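You operate a simulated robot arm through the tools that you are given. There is no shell and no other tool. Be economical: measure what you need, move in short steps, check, and stop when the job is done.

You run a simulated two-armed robot. Do the job below in one go: nothing can be reset, and whatever is moved stays where it is left.

Task
Take the lid off the jar that says "spare" on the middle of the packing table and lay it down there.

Only the result counts: the job must be done as asked and must still hold three seconds after the hand-in. Knocking over, shifting, dropping, spilling or breaking anything else fails it. Lids that push on must go on centred and level and be pressed home; caps that screw on are set level and turned clockwise until they are tight.

Robot
Two 7-joint arms with two-finger parallel grippers on one trunk, on a base that drives. Base frame: it is fixed to the floor where the robot stands at the start and does not move with it; the origin is under the middle of the robot, x ahead of it, y to its left, z up. Lengths are in mm, angles in degrees, forces in N, time in s.
The left shoulder is at the start at [62, 198, 1154], the right one opposite. With the tool pointing down near the work surface each hand reaches from about 300 to 720 mm from the robot's upright axis, wherever it stands, measured 20 degrees to its own side. Payload 1.57 kg a hand.
Tool frame (each hand has its own): the origin (TCP) lies between the finger pads and is the grasp point; the fingertips stand 30 mm ahead of it; z points along the fingers, y is the line along which they close. Largest opening 110 mm; finger width 24, thickness 12; the body of the gripper, 48 by 112 mm, starts 78 mm behind the TCP.
Orientation is that of the tool frame in the base frame, as a unit quaternion [x, y, z, w]. With the fingers straight down and closing along the base's y, the tool's x points along the base's -x, its y along +y and its z along -z.

Tools
- The arms move only by the tool send_rows. It takes "left_targets", "right_targets" or both (then of equal length, played together; a hand with none holds still); each is a list of rows, each a list of 7 numbers: the shift along the tool's x, y, z in units of 100 mm (1.0 is 100 mm), then the turn, a rotation vector about the tool's x, y, z in units of 45 degrees (1.0 is 45 degrees), then the closure, from 0 (fully open) to 1 (shut). In form: [[x, y, z, ax, ay, az, gripper], ...]. A call has 1 to 12 rows; each row is the pose to reach, as a shift and turn from the pose commanded when the call began, along the tool's axes at that moment. A call with a number of a shift or a turn outside -1 to 1 is refused whole. A row lasts 0.2 s, in which the tool goes at most 50 mm and 8.6 degrees; a call with a longer step from one row to the next is refused whole, and so is a gripper value outside its range. A pose out of reach is approached as far as the arm can. The call stops where the force on the tool passes 40 N (or 10 N more than at its start, if that is more) or the arm is blocked; 0.2 s more then pass. The fingers move at their own pace (about 72 mm/s each) and stop on an object; they squeeze with about 35 N. The grip force told is the motor's: it shows also when the fingers shut on nothing. Time passes only in rows, and 0.2 s behind the last, so rows that repeat a pose let the fingers close. The reply holds the time, the measured pose of the TCP, the force on the tool along the base axes, the opening and the grip force, in the units named above and with some noise, with the torque about the TCP (base axes, N m) and any sound that the robot's microphone picked up.
- Cameras (640 x 400 px; columns grow to the right, rows downward): "scene" is now at [102.7, 17.5, 1730.8]; the picture's right is [0.22, -0.98, 0.00], its down [-0.82, -0.18, -0.55] and it looks along [0.53, 0.12, -0.84] (base axes); focal length 290 px, centre (320, 200). "left" rides on the left gripper at [70, -16, -141] in its tool frame; the picture's right is [0.23, 0.97, 0.00], its down [-0.85, 0.20, -0.48] and it looks along [-0.47, 0.11, 0.88] (tool axes); focal length 222 px, centre (320, 200). "right" rides on the right gripper at [70, 16, -141] in its tool frame; the picture's right is [-0.23, 0.97, 0.00], its down [-0.85, -0.20, -0.48] and it looks along [-0.47, -0.11, 0.88] (tool axes); focal length 222 px, centre (320, 200). There is no depth. A picture from a camera that has moved, and an enlarged one, comes with that camera's place and axes in the base frame and with its lens.
- snapshot(camera): a new picture of that camera. It takes no simulated time.
- raise_lower(by): slides the trunk up (or, below 0, down) by that many mm; the arms and the scene camera ride with it, the base frame stays. It gives what a move gives, with no picture.
- steer(legs): drives the robot by 1 to 6 legs, each [ahead, left, turn to the left] in mm, mm and degrees, along the robot's own axes; the way and the turn of a leg run together, so that a leg with both is an arc; at most 1500 mm and 180 degrees a leg. The arms and the cameras ride along, it lands a little off, and it stops where it bumps. It gives what a move gives.
- head_to(pan, tilt): turns the head with the scene camera to pan (to the left, within 86 degrees either way) and tilt (down, from -29 to 69), counted from straight ahead of the robot. It gives what a move gives.
- zoom(camera, box): a new picture of the part [left, top, right, bottom] of that camera's present view, enlarged. It takes no simulated time.
- hand_in(): hands the job in; it is judged then, once.

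Go step by step. Nothing tells you exact positions but the pictures and the camera data: compare them with the known pose of the tool, close in by small moves and look again before you grip or let go. The budget is 120 turns and 92 pictures, counting those below and the enlarged ones. Unless the task says otherwise, let go and move clear before handing in, and close with one line.

The tools are called after "Call:" as name(argument=value, ...) on one line, values as JSON. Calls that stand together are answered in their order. send_rows: Moves the arms, as the interface text tells. Its arguments: {"type":"object","properties":{"left_targets":{"type":"array"},"right_targets":{"type":"array"}},"required":[]} The other tools are called the same way: raise_lower (by) slides the trunk up or down; steer (legs) drives the base; head_to (pan, tilt) turns the head that bears the scene camera; snapshot (camera) takes a picture; zoom (camera, box) takes an enlarged picture of a part of a camera's view; hand_in () hands the job in.

At the start:

```text
time_s: 0.0
left_position: [369.2, 315.6, 1151.5]
left_tool_rot: [0.0, 1.0, 0.0, -0.001]
left_wrist_force: [-0.9, 0.4, 0.8]
left_ft_torque: [0.02, 0.02, 0.02]
left_grip_width: 110.1
left_finger_force: 0.1
right_position: [374.9, -70.4, 1244.6]
right_tool_rot: [0.0, 1.0, 0.0, -0.001]
right_wrist_force: [-0.3, 0.1, 0.4]
right_ft_torque: [-0.01, -0.01, -0.04]
right_grip_width: 110.0
right_finger_force: 0.2
trunk travel left (down, up): [-750.0, 240.0]
robot x, y, heading: [-1.5, -1.4, 0.1]
head pan, tilt: [12.6, 56.7]
```

scene: 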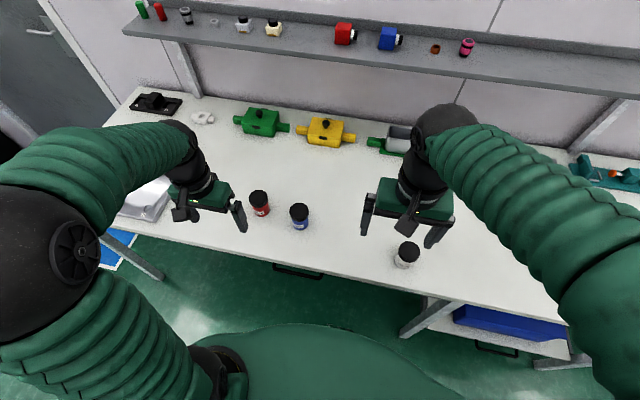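
right: 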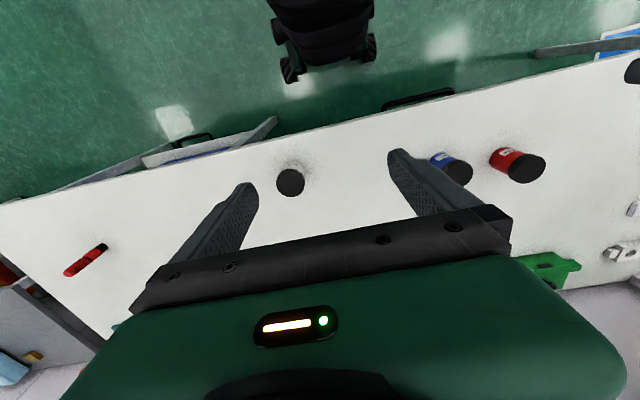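
left: 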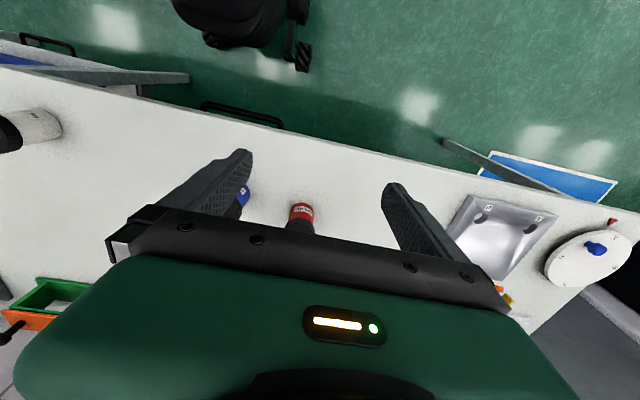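

I see a table with a red, a blue and a white black-lidded jar on it. I'll zoom in to read the labels.

Call:
zoom(camera="scene", box=[230, 170, 330, 240])

Call:
zoom(camera="scene", box=[370, 225, 450, 285])

Call:
zoom(camera="left", box=[220, 170, 340, 245])

```text
5.71 times, centred on (280, 205) of scene
camera zoom: at [102.7, 17.5, 1730.8], right [0.22, -0.98, 0.0], down [-0.82, -0.18, -0.55], along [0.53, 0.12, -0.84], focal length 1660 px, centre (549, 171)
```

zoom: 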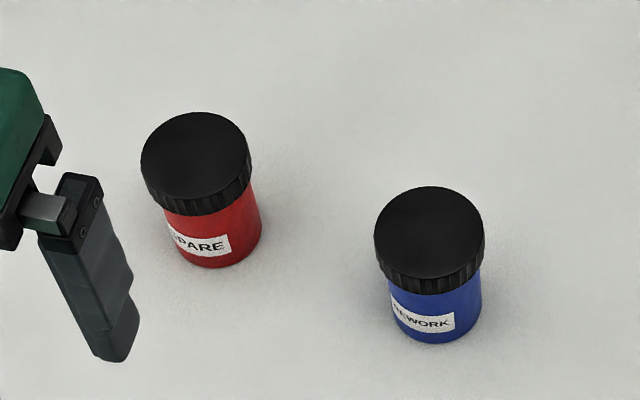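

```text
6.67 times, centred on (410, 255) of scene
camera zoom: at [102.7, 17.5, 1730.8], right [0.22, -0.98, 0.0], down [-0.82, -0.18, -0.55], along [0.53, 0.12, -0.84], focal length 1937 px, centre (-280, -167)
```

zoom: 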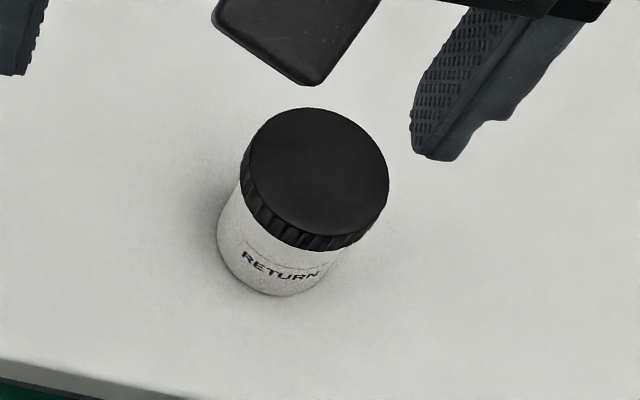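

```text
5.33 times, centred on (280, 208) of left
camera zoom: at [298.8, 300.2, 1294.1], right [-0.23, 0.97, 0.0], down [0.86, 0.2, 0.48], along [0.47, 0.11, -0.88], focal length 1185 px, centre (533, 160)
```

zoom: 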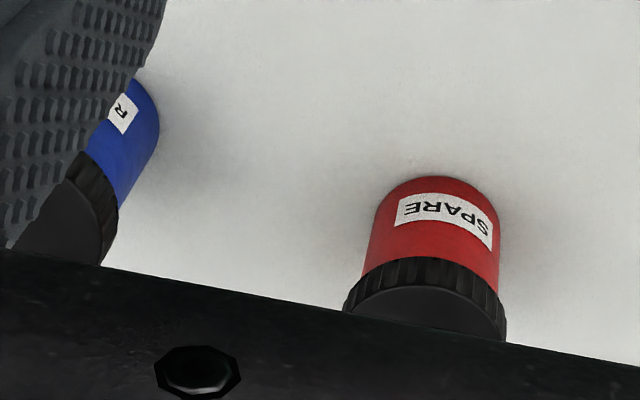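

The red jar says SPARE, the blue one REWORK and the white one RETURN. I'll look around to make sure this is the packing table and that there is no second spare jar.

Call:
head_to(pan=60, tilt=35)

Call:
snapshot(camera="scene")

Call:
head_to(pan=-50, tilt=35)

Call:
snapshot(camera="scene")

Call:
head_to(pan=10, tilt=25)

Call:
snapshot(camera="scene")

```text
time_s: 1.1
left_position: [368.6, 317.2, 1153.0]
left_tool_rot: [0.0, 1.0, 0.0, 0.0]
left_wrist_force: [0.4, -0.2, 0.2]
left_ft_torque: [0.02, -0.01, 0.0]
left_grip_width: 109.8
left_finger_force: 0.0
right_position: [373.9, -70.8, 1244.4]
right_tool_rot: [0.0, 1.0, -0.001, 0.001]
right_wrist_force: [0.7, 0.7, 0.5]
right_ft_torque: [0.02, -0.05, 0.0]
right_grip_width: 110.0
right_finger_force: 0.0
trunk travel left (down, up): [-750.0, 240.0]
robot x, y, heading: [0.5, -2.4, 0.2]
head pan, tilt: [60.0, 35.0]
```

```text
85 pictures are left
camera scene: at [78.3, 78.5, 1761.1], right [0.87, -0.5, 0.0], down [-0.29, -0.5, -0.82], along [0.41, 0.71, -0.57], focal length 290 px, centre (320, 200)
```

scene: 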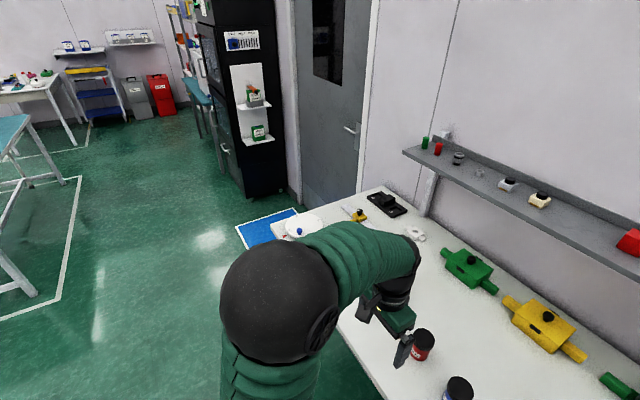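

```text
time_s: 3.0
left_position: [370.0, 316.5, 1152.3]
left_tool_rot: [0.0, 1.0, 0.001, 0.0]
left_wrist_force: [-0.4, 0.4, -0.1]
left_ft_torque: [-0.01, 0.02, -0.01]
left_grip_width: 110.1
left_finger_force: 0.1
right_position: [373.9, -72.1, 1243.3]
right_tool_rot: [0.0, 1.0, -0.001, 0.0]
right_wrist_force: [-0.6, 0.3, 0.8]
right_ft_torque: [-0.03, 0.0, 0.0]
right_grip_width: 110.3
right_finger_force: 0.1
trunk travel left (down, up): [-750.0, 240.0]
robot x, y, heading: [0.7, 1.1, 0.1]
head pan, tilt: [-50.0, 35.0]
```

```text
84 pictures are left
camera scene: at [90.8, -65.3, 1761.2], right [-0.77, -0.64, 0.0], down [-0.37, 0.44, -0.82], along [0.53, -0.63, -0.57], focal length 290 px, centre (320, 200)
```

scene: 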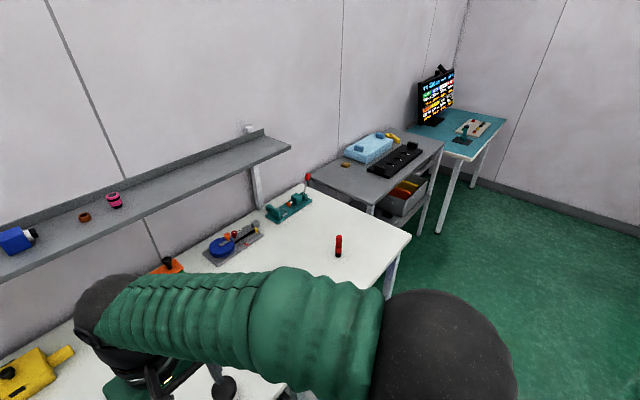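

```text
time_s: 4.3
left_position: [368.9, 316.7, 1152.8]
left_tool_rot: [0.0, 1.0, -0.001, 0.0]
left_wrist_force: [0.1, 0.8, 0.4]
left_ft_torque: [0.01, 0.01, 0.0]
left_grip_width: 110.5
left_finger_force: 0.0
right_position: [373.0, -71.1, 1244.4]
right_tool_rot: [0.0, 1.0, -0.001, -0.001]
right_wrist_force: [0.4, -0.4, 0.8]
right_ft_torque: [-0.01, -0.01, -0.02]
right_grip_width: 109.9
right_finger_force: 0.0
trunk travel left (down, up): [-750.0, 240.0]
robot x, y, heading: [3.6, 2.2, -0.1]
head pan, tilt: [10.0, 25.0]
```

```text
83 pictures are left
camera scene: at [125.0, 18.2, 1776.8], right [0.17, -0.98, 0.0], down [-0.42, -0.07, -0.91], along [0.89, 0.16, -0.42], focal length 290 px, centre (320, 200)
```

scene: 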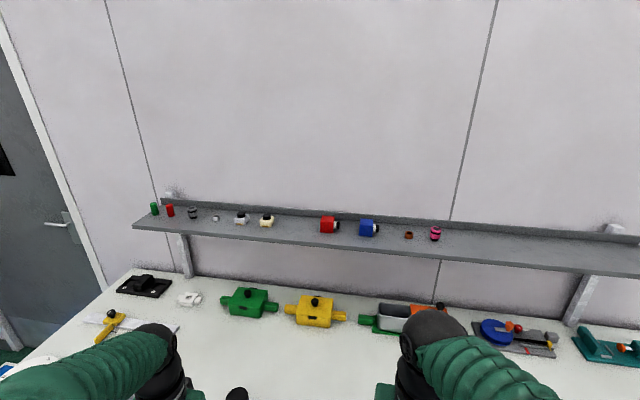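

There are other tables in the room. I'll look left and right at full pan, zoomed, to find anything marked "packing".

Call:
head_to(pan=86, tilt=20)

Call:
snapshot(camera="scene")

Call:
zoom(camera="scene", box=[0, 100, 320, 300])

Call:
zoom(camera="scene", box=[320, 80, 640, 280])

Call:
head_to(pan=-86, tilt=20)

Call:
snapshot(camera="scene")

```text
time_s: 5.8
left_position: [369.7, 316.1, 1152.1]
left_tool_rot: [-0.001, 1.0, 0.0, 0.0]
left_wrist_force: [0.0, 0.3, -0.6]
left_ft_torque: [0.0, 0.0, -0.01]
left_grip_width: 110.0
left_finger_force: 0.0
right_position: [374.1, -71.8, 1244.7]
right_tool_rot: [0.0, 1.0, 0.0, 0.0]
right_wrist_force: [-0.1, -0.3, 0.0]
right_ft_torque: [-0.02, 0.01, -0.02]
right_grip_width: 109.9
right_finger_force: 0.0
trunk travel left (down, up): [-750.0, 240.0]
robot x, y, heading: [0.1, -2.2, -0.1]
head pan, tilt: [85.9, 20.0]
```

```text
82 pictures are left
camera scene: at [40.9, 95.2, 1785.0], right [1.0, -0.07, 0.0], down [-0.03, -0.34, -0.94], along [0.07, 0.94, -0.34], focal length 290 px, centre (320, 200)
```

scene: 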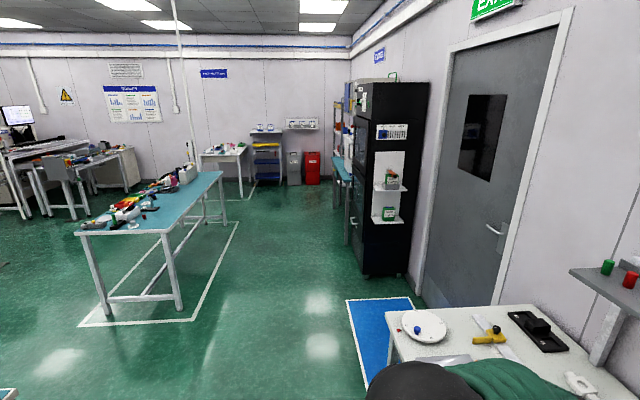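

```text
2.00 times, centred on (160, 200) of scene
camera zoom: at [40.9, 95.2, 1785.0], right [1.0, -0.07, 0.0], down [-0.03, -0.34, -0.94], along [0.07, 0.94, -0.34], focal length 581 px, centre (640, 200)
```

zoom: 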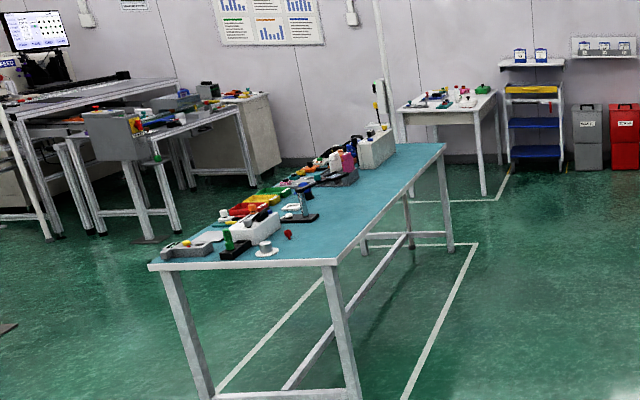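

```text
2.00 times, centred on (480, 180) of scene
camera zoom: at [40.9, 95.2, 1785.0], right [1.0, -0.07, 0.0], down [-0.03, -0.34, -0.94], along [0.07, 0.94, -0.34], focal length 581 px, centre (0, 240)
```

zoom: 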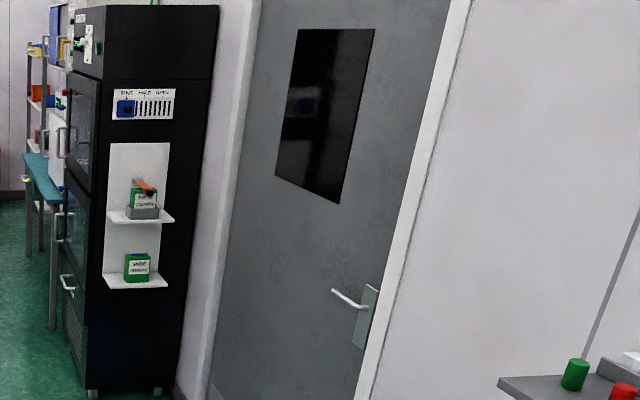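

```text
time_s: 8.4
left_position: [368.0, 316.7, 1153.3]
left_tool_rot: [0.0, 1.0, 0.0, 0.0]
left_wrist_force: [0.7, 0.0, 0.2]
left_ft_torque: [-0.01, 0.01, 0.02]
left_grip_width: 109.9
left_finger_force: 0.1
right_position: [374.4, -71.7, 1244.6]
right_tool_rot: [0.0, 1.0, -0.001, 0.001]
right_wrist_force: [0.3, -0.3, -0.4]
right_ft_torque: [-0.01, 0.01, -0.04]
right_grip_width: 110.0
right_finger_force: 0.1
trunk travel left (down, up): [-750.0, 240.0]
robot x, y, heading: [1.6, -3.7, 0.0]
head pan, tilt: [-85.9, 20.0]
```

```text
79 pictures are left
camera scene: at [40.8, -90.8, 1785.1], right [-1.0, -0.07, 0.0], down [-0.03, 0.34, -0.94], along [0.07, -0.94, -0.34], focal length 290 px, centre (320, 200)
```

scene: 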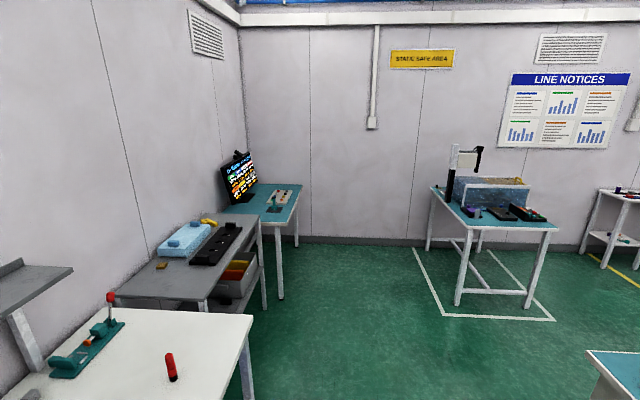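

A table stands behind the robot too, just at the edge of view. I'll turn the robot in place, since there is plenty of room, to look at it.

Call:
steer(legs=[[0, 0, 90]])

Call:
head_to(pan=80, tilt=30)

Call:
snapshot(camera="scene")

Call:
head_to(pan=86, tilt=10)

Call:
snapshot(camera="scene")

Call:
head_to(pan=20, tilt=15)

Call:
snapshot(camera="scene")

```text
time_s: 12.6
left_position: [-313.9, 370.9, 1153.5]
left_tool_rot: [-0.705, 0.71, 0.0, 0.0]
left_wrist_force: [0.3, 0.0, 0.2]
left_ft_torque: [-0.04, 0.01, -0.02]
left_grip_width: 109.9
left_finger_force: 0.2
right_position: [75.2, 374.2, 1243.6]
right_tool_rot: [-0.704, 0.71, 0.0, -0.001]
right_wrist_force: [-0.6, -0.5, -0.1]
right_ft_torque: [0.0, 0.01, 0.01]
right_grip_width: 110.1
right_finger_force: 0.1
trunk travel left (down, up): [-750.0, 240.0]
robot x, y, heading: [-1.3, 0.7, 89.6]
head pan, tilt: [-85.9, 20.0]
```

```text
time_s: 15.2
left_position: [-313.7, 370.4, 1152.3]
left_tool_rot: [-0.705, 0.71, 0.0, 0.0]
left_wrist_force: [-0.4, 0.5, 1.0]
left_ft_torque: [-0.03, 0.02, 0.01]
left_grip_width: 110.0
left_finger_force: 0.0
right_position: [73.4, 373.0, 1244.5]
right_tool_rot: [-0.704, 0.71, -0.001, 0.001]
right_wrist_force: [-0.6, 0.0, 0.0]
right_ft_torque: [-0.02, -0.04, -0.01]
right_grip_width: 110.0
right_finger_force: 0.1
trunk travel left (down, up): [-750.0, 240.0]
robot x, y, heading: [1.2, 0.4, 89.7]
head pan, tilt: [80.0, 30.0]
```

```text
78 pictures are left
camera scene: at [-88.3, 49.8, 1768.9], right [0.18, 0.98, 0.0], down [0.49, -0.09, -0.87], along [-0.85, 0.16, -0.5], focal length 290 px, centre (320, 200)
```

scene: 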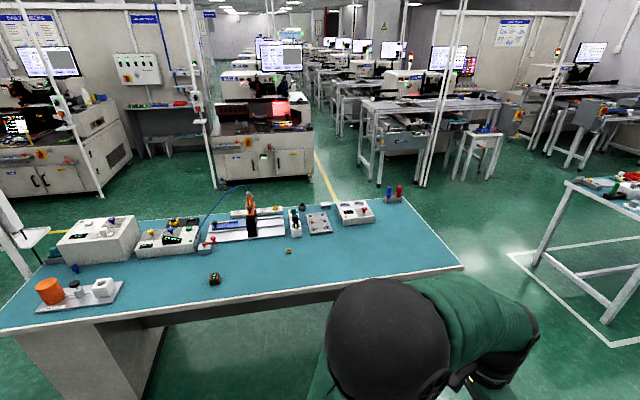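

```text
time_s: 16.0
left_position: [-314.2, 370.7, 1151.4]
left_tool_rot: [-0.705, 0.71, 0.0, 0.0]
left_wrist_force: [0.2, 1.0, -0.3]
left_ft_torque: [0.02, -0.02, 0.04]
left_grip_width: 109.8
left_finger_force: 0.1
right_position: [74.2, 372.1, 1244.3]
right_tool_rot: [-0.705, 0.71, -0.001, 0.001]
right_wrist_force: [-0.2, -0.8, -0.2]
right_ft_torque: [0.0, -0.02, -0.01]
right_grip_width: 110.0
right_finger_force: 0.1
trunk travel left (down, up): [-750.0, 240.0]
robot x, y, heading: [-1.8, -2.0, 89.8]
head pan, tilt: [85.9, 10.0]
```

```text
77 pictures are left
camera scene: at [-92.1, 40.7, 1801.2], right [0.08, 1.0, 0.0], down [0.17, -0.01, -0.98], along [-0.98, 0.08, -0.18], focal length 290 px, centre (320, 200)
```

scene: 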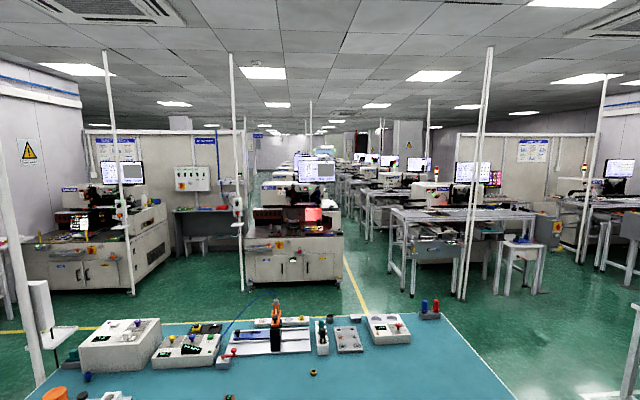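

```text
time_s: 17.4
left_position: [-314.6, 370.2, 1152.1]
left_tool_rot: [-0.705, 0.71, 0.0, 0.0]
left_wrist_force: [-0.5, 0.3, 0.7]
left_ft_torque: [0.01, 0.02, 0.02]
left_grip_width: 109.9
left_finger_force: 0.0
right_position: [74.0, 372.2, 1243.8]
right_tool_rot: [-0.704, 0.71, -0.001, 0.0]
right_wrist_force: [-0.1, 0.1, -0.3]
right_ft_torque: [-0.05, 0.01, -0.04]
right_grip_width: 109.8
right_finger_force: 0.1
trunk travel left (down, up): [-750.0, 240.0]
robot x, y, heading: [-1.5, -1.2, 89.7]
head pan, tilt: [20.0, 15.0]
```

```text
76 pictures are left
camera scene: at [-30.8, 121.5, 1793.1], right [0.94, 0.34, 0.0], down [0.09, -0.24, -0.97], along [-0.33, 0.91, -0.26], focal length 290 px, centre (320, 200)
```

scene: 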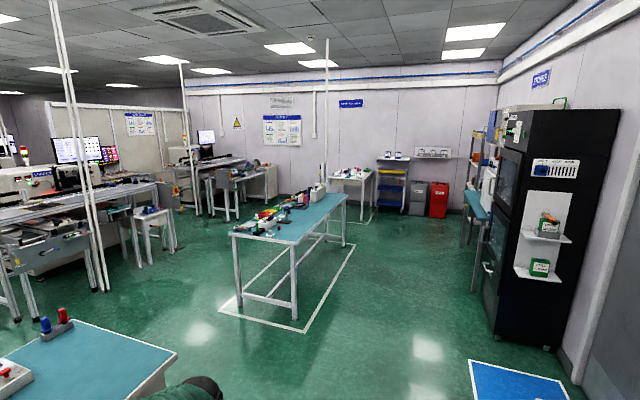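

There is no other table with jars, so the white table with the three labelled jars must be the packing table. I'll turn back and shift left so that the SPARE jar, at about (554, 321), is straight ahead and both hands can reach it.

Call:
steer(legs=[[0, 0, -89.7], [0, 300, 0]])

Call:
head_to(pan=0, tilt=60)

Call:
snapshot(camera="scene")

Call:
snapshot(camera="left")

Call:
snapshot(camera="right")

```text
time_s: 23.2
left_position: [346.8, 618.9, 1156.3]
left_tool_rot: [-0.016, 1.0, 0.005, 0.0]
left_wrist_force: [-0.1, 0.3, -0.4]
left_ft_torque: [-0.03, 0.01, 0.01]
left_grip_width: 109.8
left_finger_force: 0.1
right_position: [366.3, 229.3, 1244.2]
right_tool_rot: [-0.018, 1.0, 0.005, -0.001]
right_wrist_force: [0.4, 1.2, -0.1]
right_ft_torque: [-0.03, -0.04, 0.0]
right_grip_width: 110.2
right_finger_force: 0.1
trunk travel left (down, up): [-750.0, 240.0]
robot x, y, heading: [-12.5, 303.6, 2.1]
head pan, tilt: [20.0, 15.0]
```

```text
time_s: 24.3
left_position: [348.1, 632.9, 1152.9]
left_tool_rot: [-0.018, 1.0, -0.001, 0.0]
left_wrist_force: [-0.3, -0.5, 0.1]
left_ft_torque: [-0.01, -0.04, 0.01]
left_grip_width: 110.1
left_finger_force: 0.0
right_position: [365.5, 245.1, 1244.5]
right_tool_rot: [-0.019, 1.0, -0.001, 0.0]
right_wrist_force: [0.1, 0.2, -0.3]
right_ft_torque: [-0.03, -0.06, 0.0]
right_grip_width: 110.1
right_finger_force: 0.1
trunk travel left (down, up): [-750.0, 240.0]
robot x, y, heading: [-8.7, 305.8, 2.0]
head pan, tilt: [0.0, 60.0]
```

```text
75 pictures are left
camera scene: at [91.3, 309.4, 1726.9], right [0.04, -1.0, 0.0], down [-0.87, -0.03, -0.5], along [0.5, 0.02, -0.87], focal length 290 px, centre (320, 200)
```

scene: 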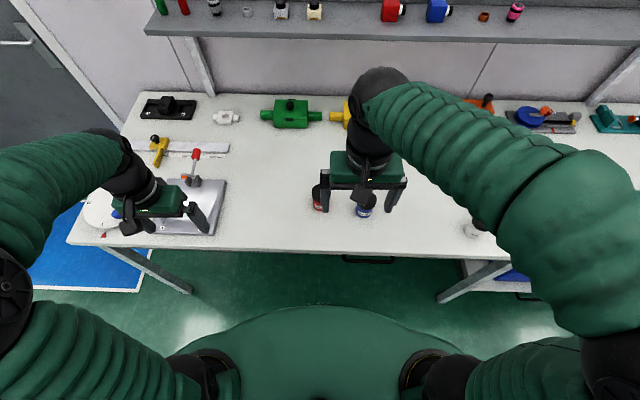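

```text
74 pictures are left
camera left: at [277.2, 614.2, 1294.1], right [-0.26, 0.97, 0.0], down [0.85, 0.23, 0.48], along [0.46, 0.12, -0.88], focal length 222 px, centre (320, 200)
```

left: 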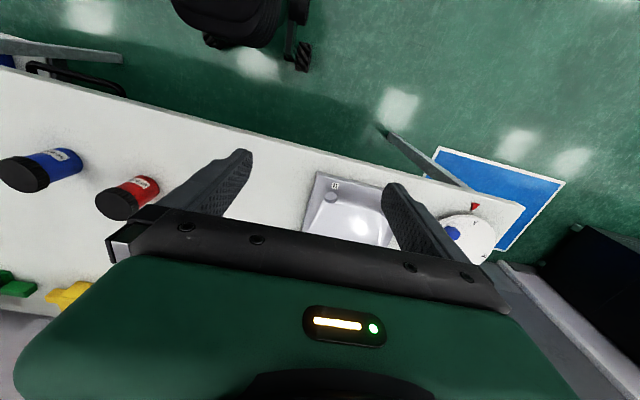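

```text
73 pictures are left
camera right: at [295.6, 258.8, 1385.3], right [0.19, 0.98, 0.0], down [0.86, -0.17, 0.48], along [0.47, -0.09, -0.88], focal length 222 px, centre (320, 200)
```

right: 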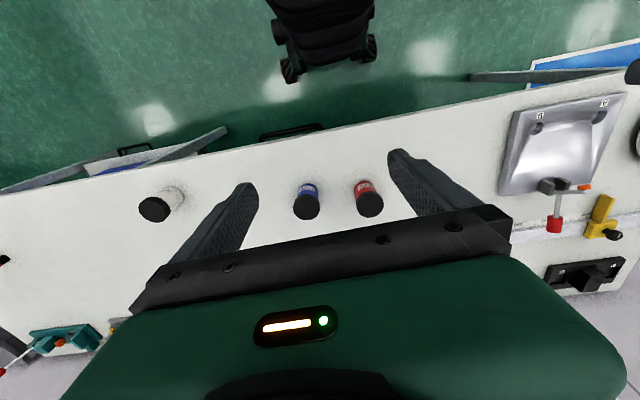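

The SPARE jar is now in front of the robot, seen by both wrist cameras. I'll zoom both to pin down the lid's place and height.

Call:
zoom(camera="right", box=[280, 160, 400, 235])

Call:
zoom(camera="left", box=[80, 160, 176, 220])

```text
5.33 times, centred on (340, 198) of right
camera zoom: at [295.6, 258.8, 1385.3], right [0.19, 0.98, 0.0], down [0.86, -0.17, 0.48], along [0.47, -0.09, -0.88], focal length 1185 px, centre (213, 213)
```

zoom: 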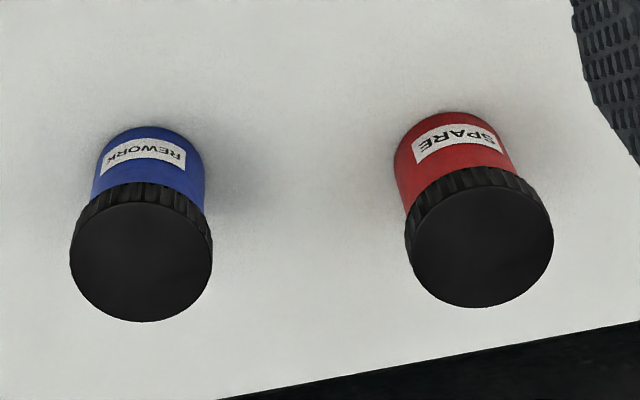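

```text
6.67 times, centred on (128, 190) of left
camera zoom: at [277.2, 614.2, 1294.1], right [-0.26, 0.97, 0.0], down [0.85, 0.23, 0.48], along [0.46, 0.12, -0.88], focal length 1481 px, centre (1600, 267)
```

zoom: 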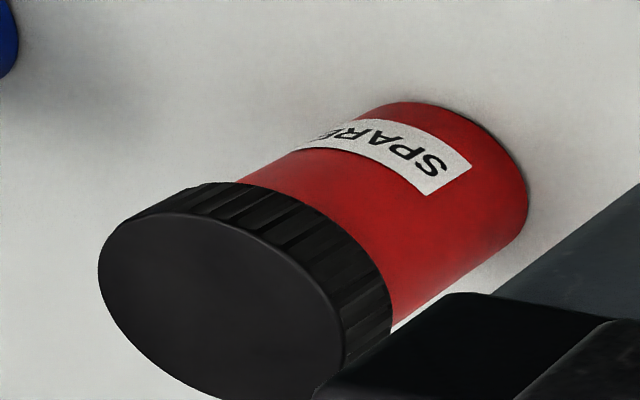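

The lid top is at about (552, 320, 966) and 58 mm wide; the table is near z 880. My plan is to hold the jar body with the right hand, coming from the front and tilted about 30° below level, and turn the lid with the left hand. First I move the right hand out ahead and pitch it.

Call:
send_rows(right_targets=[[-0.15, 0.12, 0.12, 0, -0.167, 0, 0], [-0.3, 0.24, 0.24, 0, -0.333, 0, 0], [-0.45, 0.36, 0.36, 0, -0.5, 0, 0], [-0.6, 0.48, 0.5, 0, -0.667, 0, 0], [-0.75, 0.6, 0.65, 0, -0.833, 0, 0], [-0.88, 0.73, 0.8, 0, -1, 0, 0], [-0.88, 0.73, 0.8, 0, -1, 0, 0]])

Call:
snapshot(camera="scene")

```text
time_s: 25.9
left_position: [347.3, 630.3, 1152.0]
left_tool_rot: [-0.017, 1.0, 0.0, 0.0]
left_wrist_force: [-0.7, 0.0, 0.6]
left_ft_torque: [0.0, -0.01, 0.01]
left_grip_width: 110.1
left_finger_force: 0.1
right_position: [450.0, 320.3, 1162.7]
right_tool_rot: [-0.017, 0.924, 0.006, 0.382]
right_wrist_force: [0.0, 0.4, -1.1]
right_ft_torque: [0.0, -0.02, -0.02]
right_grip_width: 110.3
right_finger_force: 0.0
trunk travel left (down, up): [-750.0, 240.0]
robot x, y, heading: [-9.5, 299.3, 2.1]
head pan, tilt: [0.0, 60.0]
```

```text
70 pictures are left
camera scene: at [91.0, 307.1, 1726.8], right [0.04, -1.0, 0.0], down [-0.87, -0.03, -0.5], along [0.5, 0.02, -0.87], focal length 290 px, centre (320, 200)
```

scene: 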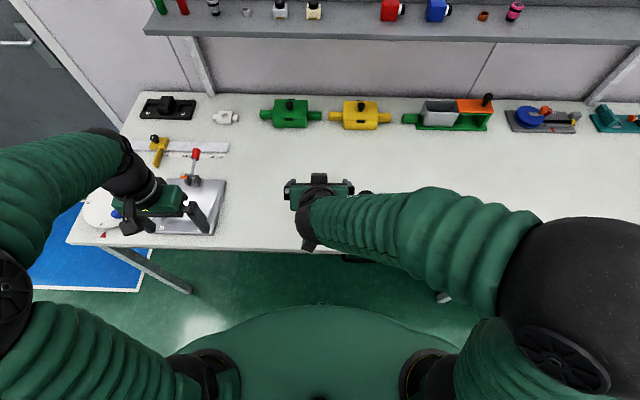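

The right hand now points forward and down at 45° as wanted. I'll pitch it a further 15° and lower it in front of the jar.

Call:
send_rows(right_targets=[[0.15, 0, 0.12, 0, -0.08, 0, 0], [0.3, 0, 0.24, 0, -0.16, 0, 0], [0.45, 0, 0.36, 0, -0.24, 0, 0], [0.6, 0, 0.48, 0, -0.333, 0, 0], [0.75, 0, 0.6, 0, -0.333, 0, 0], [0.75, 0, 0.6, 0, -0.333, 0, 0]])

Call:
snapshot(camera="right")

Call:
snapshot(camera="scene")

```text
time_s: 27.3
left_position: [345.3, 631.3, 1152.6]
left_tool_rot: [-0.016, 1.0, 0.0, 0.001]
left_wrist_force: [-1.2, 0.3, -0.1]
left_ft_torque: [0.0, -0.03, 0.02]
left_grip_width: 110.1
left_finger_force: 0.1
right_position: [438.5, 319.3, 1069.4]
right_tool_rot: [-0.015, 0.866, 0.008, 0.5]
right_wrist_force: [-1.0, -0.7, 0.0]
right_ft_torque: [-0.01, 0.0, 0.02]
right_grip_width: 109.8
right_finger_force: 0.0
trunk travel left (down, up): [-750.0, 240.0]
robot x, y, heading: [-9.9, 299.7, 1.8]
head pan, tilt: [0.0, 60.0]
```

```text
69 pictures are left
camera right: at [281.7, 328.9, 1078.7], right [0.08, 0.98, 0.2], down [0.02, -0.2, 0.98], along [1.0, -0.07, -0.03], focal length 222 px, centre (320, 200)
```

right: 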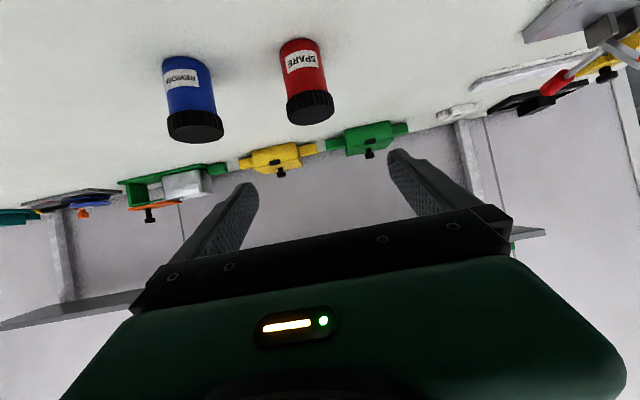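

```text
68 pictures are left
camera scene: at [90.7, 308.1, 1726.9], right [0.04, -1.0, 0.0], down [-0.87, -0.03, -0.5], along [0.5, 0.02, -0.87], focal length 290 px, centre (320, 200)
```

scene: 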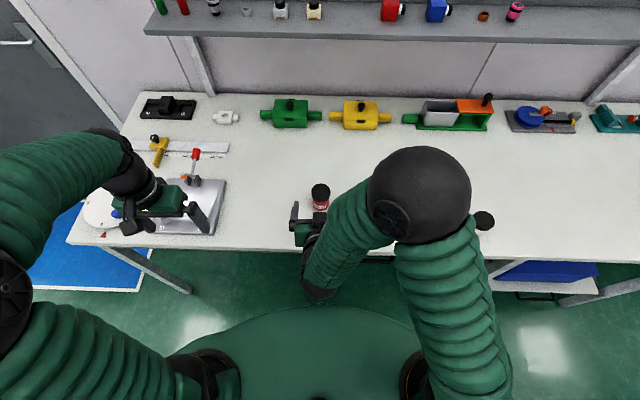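

The table is near z 885 and the jar axis near (552, 321), lid top about 963. I'll lower to a point 100 mm short of the grasp along the fingers.

Call:
send_rows(right_targets=[[0.2, 0, 0.17, 0, 0, 0, 0], [0.4, 0, 0.34, 0, 0, 0, 0], [0.6, 0.01, 0.5, 0, 0, 0, 0], [0.79, 0.01, 0.67, 0, 0, 0, 0], [0.79, 0.01, 0.67, 0, 0, 0, 0]])

Call:
snapshot(camera="right")

Call:
snapshot(camera="scene")

```text
time_s: 28.5
left_position: [347.7, 631.0, 1152.7]
left_tool_rot: [-0.016, 1.0, 0.0, 0.0]
left_wrist_force: [0.3, -0.5, 0.6]
left_ft_torque: [0.0, 0.01, -0.01]
left_grip_width: 109.9
left_finger_force: 0.0
right_position: [459.9, 318.8, 967.0]
right_tool_rot: [-0.016, 0.866, 0.009, 0.5]
right_wrist_force: [0.4, -0.1, -0.1]
right_ft_torque: [0.01, -0.03, 0.03]
right_grip_width: 110.1
right_finger_force: 0.1
trunk travel left (down, up): [-750.0, 240.0]
robot x, y, heading: [-9.1, 304.6, 2.1]
head pan, tilt: [0.0, 60.0]
```

```text
67 pictures are left
camera right: at [303.0, 328.9, 977.1], right [0.08, 0.98, 0.19], down [0.02, -0.2, 0.98], along [1.0, -0.07, -0.04], focal length 222 px, centre (320, 200)
```

right: 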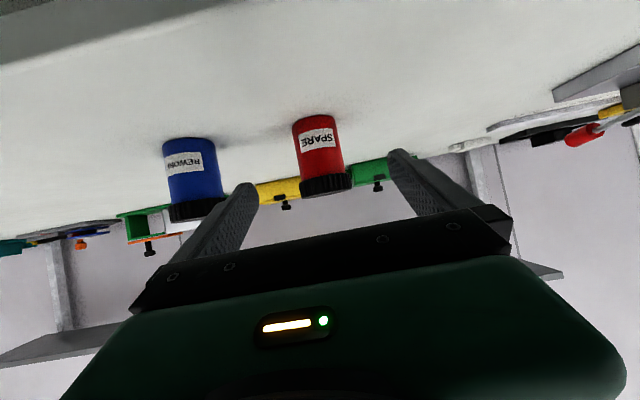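

```text
66 pictures are left
camera scene: at [91.6, 308.2, 1726.8], right [0.04, -1.0, 0.0], down [-0.87, -0.03, -0.5], along [0.5, 0.02, -0.87], focal length 290 px, centre (320, 200)
```

scene: 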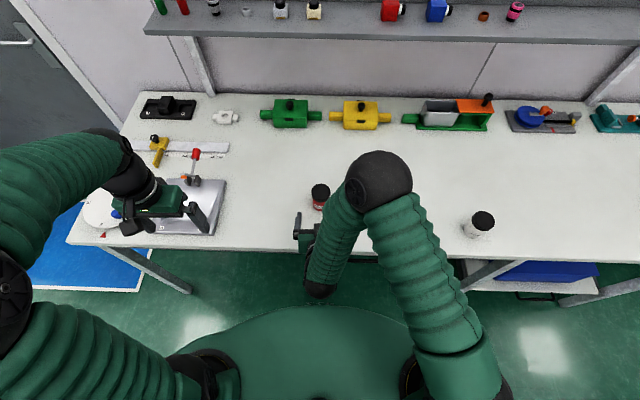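

The jar sits between the fingertips. I'll advance along the fingers to straddle the jar body.

Call:
send_rows(right_targets=[[0, 0.01, 0.2, 0, 0, 0, 0], [0, 0.01, 0.4, 0, 0, 0, 0], [0, 0.01, 0.6, 0, 0, 0, 0], [0, 0.01, 0.78, 0, 0, 0, 0], [0, 0.01, 0.9, 0, 0, 0, 0], [0, 0.01, 0.97, 0, 0, 0, 0], [0, 0.01, 0.97, 0, 0, 0, 0]])

Call:
snapshot(camera="right")

Call:
snapshot(camera="scene")

Call:
snapshot(camera="left")

```text
time_s: 30.1
left_position: [346.6, 630.9, 1154.1]
left_tool_rot: [-0.017, 1.0, 0.001, 0.0]
left_wrist_force: [0.4, 0.0, -0.4]
left_ft_torque: [-0.01, 0.02, -0.01]
left_grip_width: 109.8
left_finger_force: 0.1
right_position: [543.2, 325.7, 916.5]
right_tool_rot: [-0.016, 0.866, 0.008, 0.5]
right_wrist_force: [-0.2, -0.4, 0.4]
right_ft_torque: [-0.03, 0.02, 0.01]
right_grip_width: 110.3
right_finger_force: 0.1
trunk travel left (down, up): [-750.0, 240.0]
robot x, y, heading: [-8.7, 299.9, 2.2]
head pan, tilt: [0.0, 60.0]
```

```text
65 pictures are left
camera right: at [386.0, 334.7, 928.3], right [0.08, 0.98, 0.2], down [0.02, -0.2, 0.98], along [1.0, -0.07, -0.04], focal length 222 px, centre (320, 200)
```

right: 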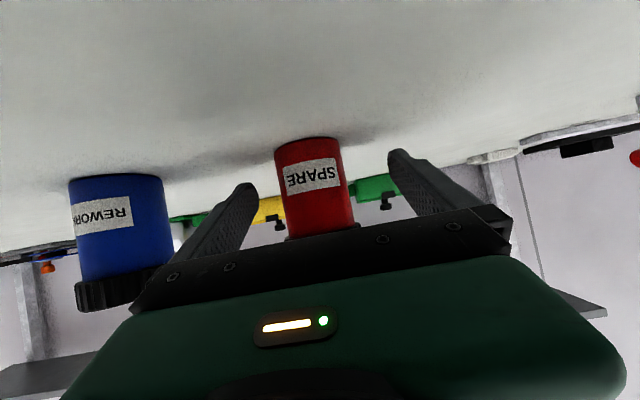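

```text
64 pictures are left
camera scene: at [92.2, 308.2, 1726.8], right [0.04, -1.0, 0.0], down [-0.87, -0.03, -0.5], along [0.5, 0.02, -0.87], focal length 290 px, centre (320, 200)
```

scene: 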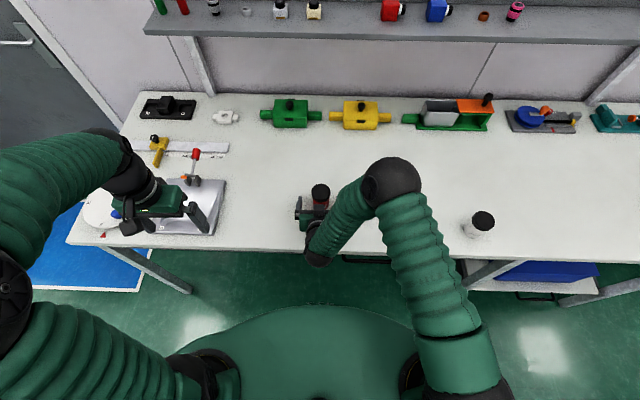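

```text
63 pictures are left
camera left: at [277.2, 612.5, 1294.4], right [-0.26, 0.97, 0.0], down [0.85, 0.23, 0.48], along [0.46, 0.12, -0.88], focal length 222 px, centre (320, 200)
```

left: 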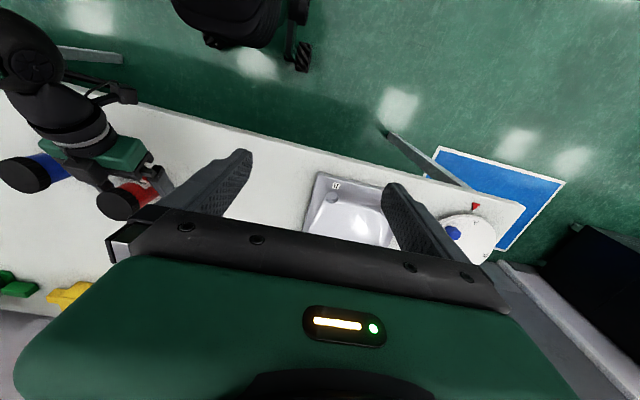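

The fingers straddle the jar body but look some 5 mm too far left. I'll zoom to measure that before closing.

Call:
zoom(camera="right", box=[230, 125, 410, 238])

Call:
zoom(camera="scene", box=[280, 170, 376, 230])

```text
3.54 times, centred on (320, 182) of right
camera zoom: at [386.0, 334.7, 928.3], right [0.08, 0.98, 0.2], down [0.02, -0.2, 0.98], along [1.0, -0.07, -0.04], focal length 786 px, centre (320, 266)
```

zoom: 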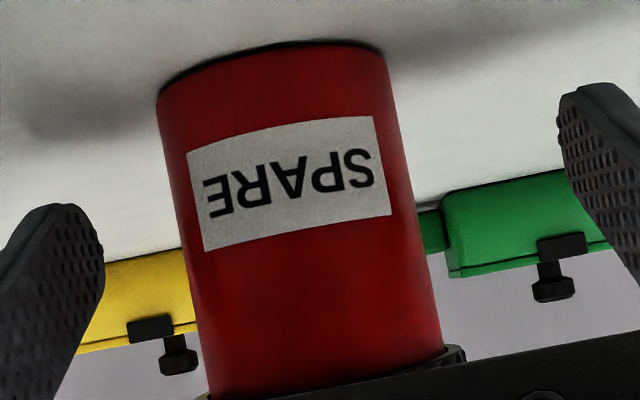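

```text
6.67 times, centred on (328, 200) of scene
camera zoom: at [92.2, 308.2, 1726.8], right [0.04, -1.0, 0.0], down [-0.87, -0.03, -0.5], along [0.5, 0.02, -0.87], focal length 1937 px, centre (267, 200)
```

zoom: 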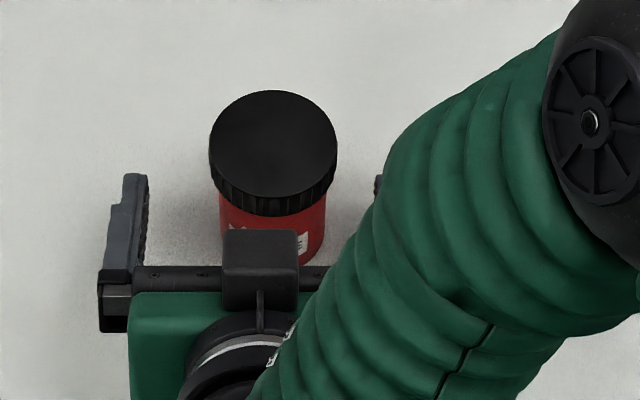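

The jar is about 4.6 mm right of the grip centre. I'll shift by that and close the right hand on the body.

Call:
send_rows(right_targets=[[0, -0.046, 0, 0, 0, 0, 0], [0, -0.046, 0, 0, 0, 0, 0], [0, -0.046, 0, 0, 0, 0, 0.3], [0, -0.046, 0, 0, 0, 0, 0.4], [0, -0.046, 0, 0, 0, 0, 0.48], [0, -0.046, 0, 0, 0, 0, 0.48]])

Call:
zoom(camera="right", box=[230, 125, 410, 238])

```text
time_s: 31.5
left_position: [348.4, 631.5, 1153.5]
left_tool_rot: [-0.017, 1.0, -0.001, 0.0]
left_wrist_force: [-0.3, 0.7, -0.4]
left_ft_torque: [-0.01, -0.02, 0.01]
left_grip_width: 110.0
left_finger_force: 0.0
right_position: [541.5, 320.8, 918.9]
right_tool_rot: [-0.016, 0.866, 0.008, 0.5]
right_wrist_force: [0.9, -1.0, -0.5]
right_ft_torque: [-0.01, 0.05, 0.0]
right_grip_width: 57.3
right_finger_force: 0.0
trunk travel left (down, up): [-750.0, 240.0]
robot x, y, heading: [-7.0, 301.1, 2.0]
head pan, tilt: [0.0, 60.0]
```

```text
3.54 times, centred on (320, 182) of right
camera zoom: at [386.0, 329.8, 928.8], right [0.08, 0.98, 0.19], down [0.02, -0.2, 0.98], along [1.0, -0.07, -0.04], focal length 786 px, centre (320, 266)
```

zoom: 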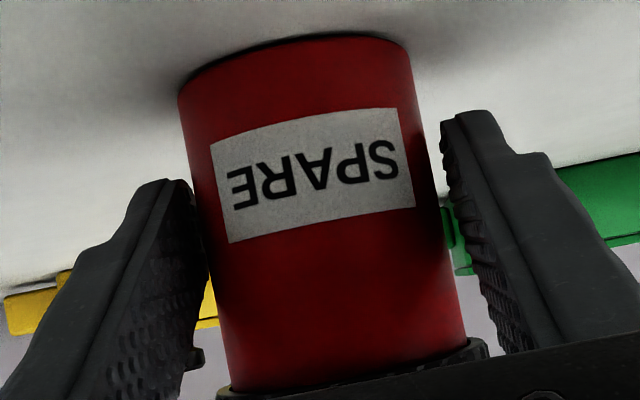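

It is nearly centred with a few mm either side. I'll close fully.

Call:
send_rows(right_targets=[[0, 0, 0, 0, 0, 0, 0.52], [0, 0, 0, 0, 0, 0, 0.57], [0, 0, 0, 0, 0, 0, 0.65], [0, 0, 0, 0, 0, 0, 0.8], [0, 0, 0, 0, 0, 0, 1], [0, 0, 0, 0, 0, 0, 1]])

Call:
zoom(camera="left", box=[80, 160, 176, 220])

Call:
zoom(camera="scene", box=[280, 170, 376, 230])

```text
time_s: 32.9
left_position: [346.5, 631.7, 1152.5]
left_tool_rot: [-0.016, 1.0, 0.0, -0.001]
left_wrist_force: [0.0, 0.5, -0.2]
left_ft_torque: [0.0, 0.01, 0.01]
left_grip_width: 109.9
left_finger_force: 0.1
right_position: [543.3, 320.9, 918.6]
right_tool_rot: [-0.016, 0.866, 0.008, 0.5]
right_wrist_force: [0.4, 0.2, 0.8]
right_ft_torque: [0.06, -0.01, -0.02]
right_grip_width: 49.1
right_finger_force: 34.3
trunk travel left (down, up): [-750.0, 240.0]
robot x, y, heading: [-10.0, 303.1, 2.2]
head pan, tilt: [0.0, 60.0]
```

```text
6.67 times, centred on (128, 190) of left
camera zoom: at [277.0, 612.5, 1294.5], right [-0.26, 0.97, 0.0], down [0.85, 0.23, 0.48], along [0.46, 0.12, -0.88], focal length 1481 px, centre (1600, 267)
```

zoom: 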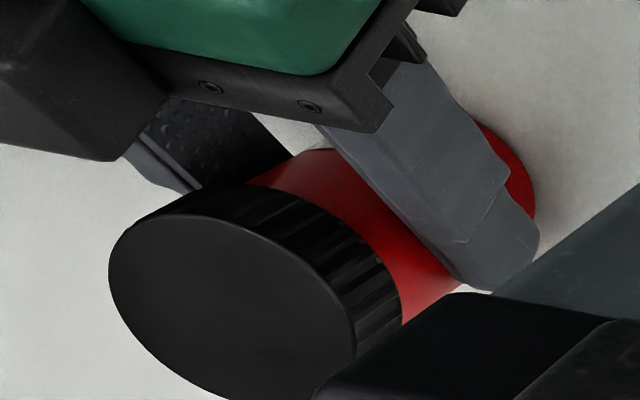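

```text
6.67 times, centred on (328, 200) of scene
camera zoom: at [91.9, 308.3, 1726.8], right [0.04, -1.0, 0.0], down [-0.87, -0.03, -0.5], along [0.5, 0.02, -0.87], focal length 1937 px, centre (267, 200)
```

zoom: 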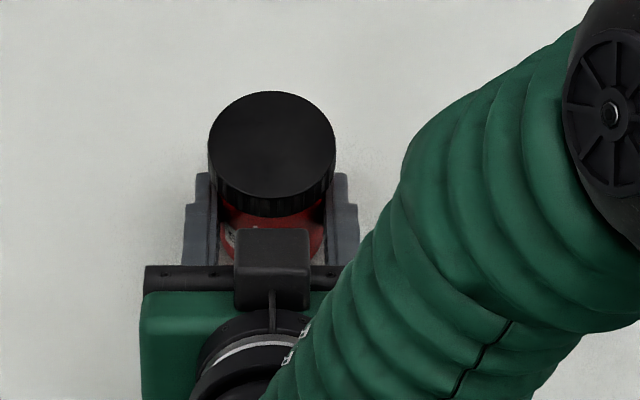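

The jar is held firmly (34 N, 49 mm). Next I bring the left hand over the lid at a safe height.

Call:
send_rows(left_targets=[[-0.2, -0.33, 0, 0, 0, 0, 0], [-0.4, -0.66, 0, 0, 0, 0, 0], [-0.6, -0.98, 0, 0, 0, 0, 0]])

Call:
send_rows(left_targets=[[-0.2, -0.33, 0, 0, 0, 0, 0], [-0.4, -0.66, 0, 0, 0, 0, 0], [-0.6, -0.98, 0, 0, 0, 0, 0], [-0.6, -0.98, 0, 0, 0, 0, 0]])

Call:
snapshot(camera="scene")

Call:
snapshot(camera="left")

```text
time_s: 33.7
left_position: [409.9, 534.7, 1153.3]
left_tool_rot: [-0.017, 1.0, 0.0, 0.0]
left_wrist_force: [-0.4, -0.3, 0.0]
left_ft_torque: [0.01, 0.01, 0.02]
left_grip_width: 109.6
left_finger_force: 0.1
right_position: [544.7, 319.1, 919.5]
right_tool_rot: [-0.016, 0.866, 0.01, 0.5]
right_wrist_force: [0.5, 1.0, 1.2]
right_ft_torque: [0.05, -0.03, 0.02]
right_grip_width: 49.4
right_finger_force: 35.4
trunk travel left (down, up): [-750.0, 240.0]
robot x, y, heading: [-8.7, 300.5, 2.2]
head pan, tilt: [0.0, 60.0]
```

```text
time_s: 34.7
left_position: [474.1, 439.7, 1153.0]
left_tool_rot: [-0.017, 1.0, 0.0, 0.0]
left_wrist_force: [0.5, 0.6, 0.5]
left_ft_torque: [0.01, -0.03, 0.01]
left_grip_width: 110.1
left_finger_force: 0.1
right_position: [543.7, 319.2, 919.2]
right_tool_rot: [-0.016, 0.866, 0.008, 0.5]
right_wrist_force: [-0.1, -0.4, 1.9]
right_ft_torque: [0.0, 0.03, -0.04]
right_grip_width: 49.3
right_finger_force: 35.0
trunk travel left (down, up): [-750.0, 240.0]
robot x, y, heading: [-9.8, 301.9, 2.0]
head pan, tilt: [0.0, 60.0]
```

```text
57 pictures are left
camera scene: at [92.4, 306.9, 1726.7], right [0.04, -1.0, 0.0], down [-0.87, -0.03, -0.5], along [0.5, 0.02, -0.87], focal length 290 px, centre (320, 200)
```

scene: 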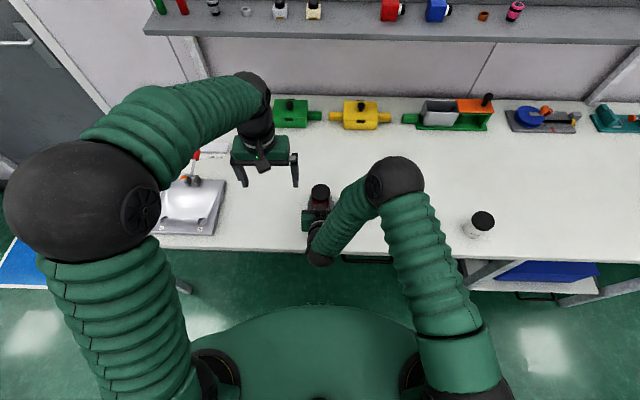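

```text
56 pictures are left
camera left: at [404.4, 420.7, 1295.3], right [-0.26, 0.97, 0.0], down [0.85, 0.23, 0.48], along [0.46, 0.12, -0.88], focal length 222 px, centre (320, 200)
```

left: 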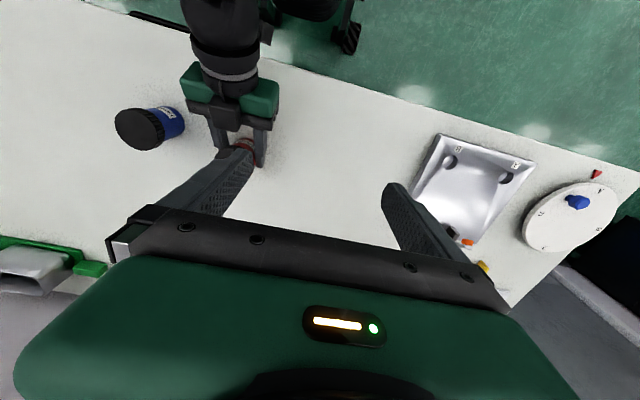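

The left hand is on its way, clear of the right arm. I'll continue towards above the lid.

Call:
send_rows(left_targets=[[-0.2, -0.33, 0, 0, 0, 0, 0], [-0.45, -0.66, 0, 0, 0, 0, 0], [-0.74, -0.98, 0, 0, 0, 0, 0]])

Call:
send_rows(left_targets=[[0, -0.22, 0.1, 0, 0, 0, 0], [0, -0.22, 0.4, 0, 0, 0, 0], [0, -0.22, 0.7, 0, 0, 0, 0], [0, -0.22, 0.9, 0, 0, 0, 0], [0, -0.22, 0.9, 0, 0, 0, 0]])

Call:
snapshot(camera="scene")

Call:
snapshot(camera="left")

```text
time_s: 35.5
left_position: [552.7, 344.2, 1155.2]
left_tool_rot: [-0.017, 1.0, 0.001, 0.0]
left_wrist_force: [0.4, -0.1, -0.3]
left_ft_torque: [0.04, 0.03, 0.02]
left_grip_width: 110.2
left_finger_force: 0.0
right_position: [544.3, 317.2, 918.8]
right_tool_rot: [-0.015, 0.865, 0.009, 0.501]
right_wrist_force: [1.1, 0.6, 1.4]
right_ft_torque: [-0.02, -0.07, 0.02]
right_grip_width: 49.2
right_finger_force: 35.2
trunk travel left (down, up): [-750.0, 240.0]
robot x, y, heading: [-8.2, 302.1, 2.3]
head pan, tilt: [0.0, 60.0]
```

```text
time_s: 36.7
left_position: [554.3, 319.8, 1062.2]
left_tool_rot: [-0.017, 1.0, 0.0, 0.0]
left_wrist_force: [-0.3, 0.1, -0.4]
left_ft_torque: [0.02, 0.04, -0.05]
left_grip_width: 110.3
left_finger_force: 0.1
right_position: [543.5, 319.0, 919.0]
right_tool_rot: [-0.016, 0.866, 0.009, 0.499]
right_wrist_force: [0.6, -0.4, 1.4]
right_ft_torque: [0.01, -0.08, 0.02]
right_grip_width: 49.2
right_finger_force: 35.2
trunk travel left (down, up): [-750.0, 240.0]
robot x, y, heading: [-7.8, 301.2, 1.9]
head pan, tilt: [0.0, 60.0]
```

```text
55 pictures are left
camera scene: at [93.4, 306.1, 1726.7], right [0.04, -1.0, 0.0], down [-0.87, -0.03, -0.5], along [0.5, 0.02, -0.87], focal length 290 px, centre (320, 200)
```

scene: 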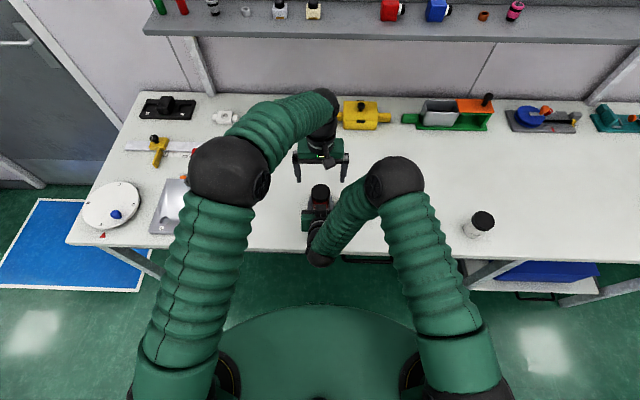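

```text
54 pictures are left
camera left: at [483.8, 301.1, 1203.2], right [-0.26, 0.97, 0.0], down [0.85, 0.23, 0.48], along [0.46, 0.12, -0.88], focal length 222 px, centre (320, 200)
```

left: 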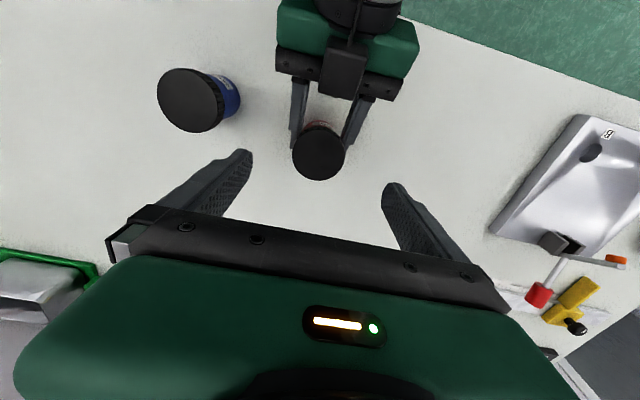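

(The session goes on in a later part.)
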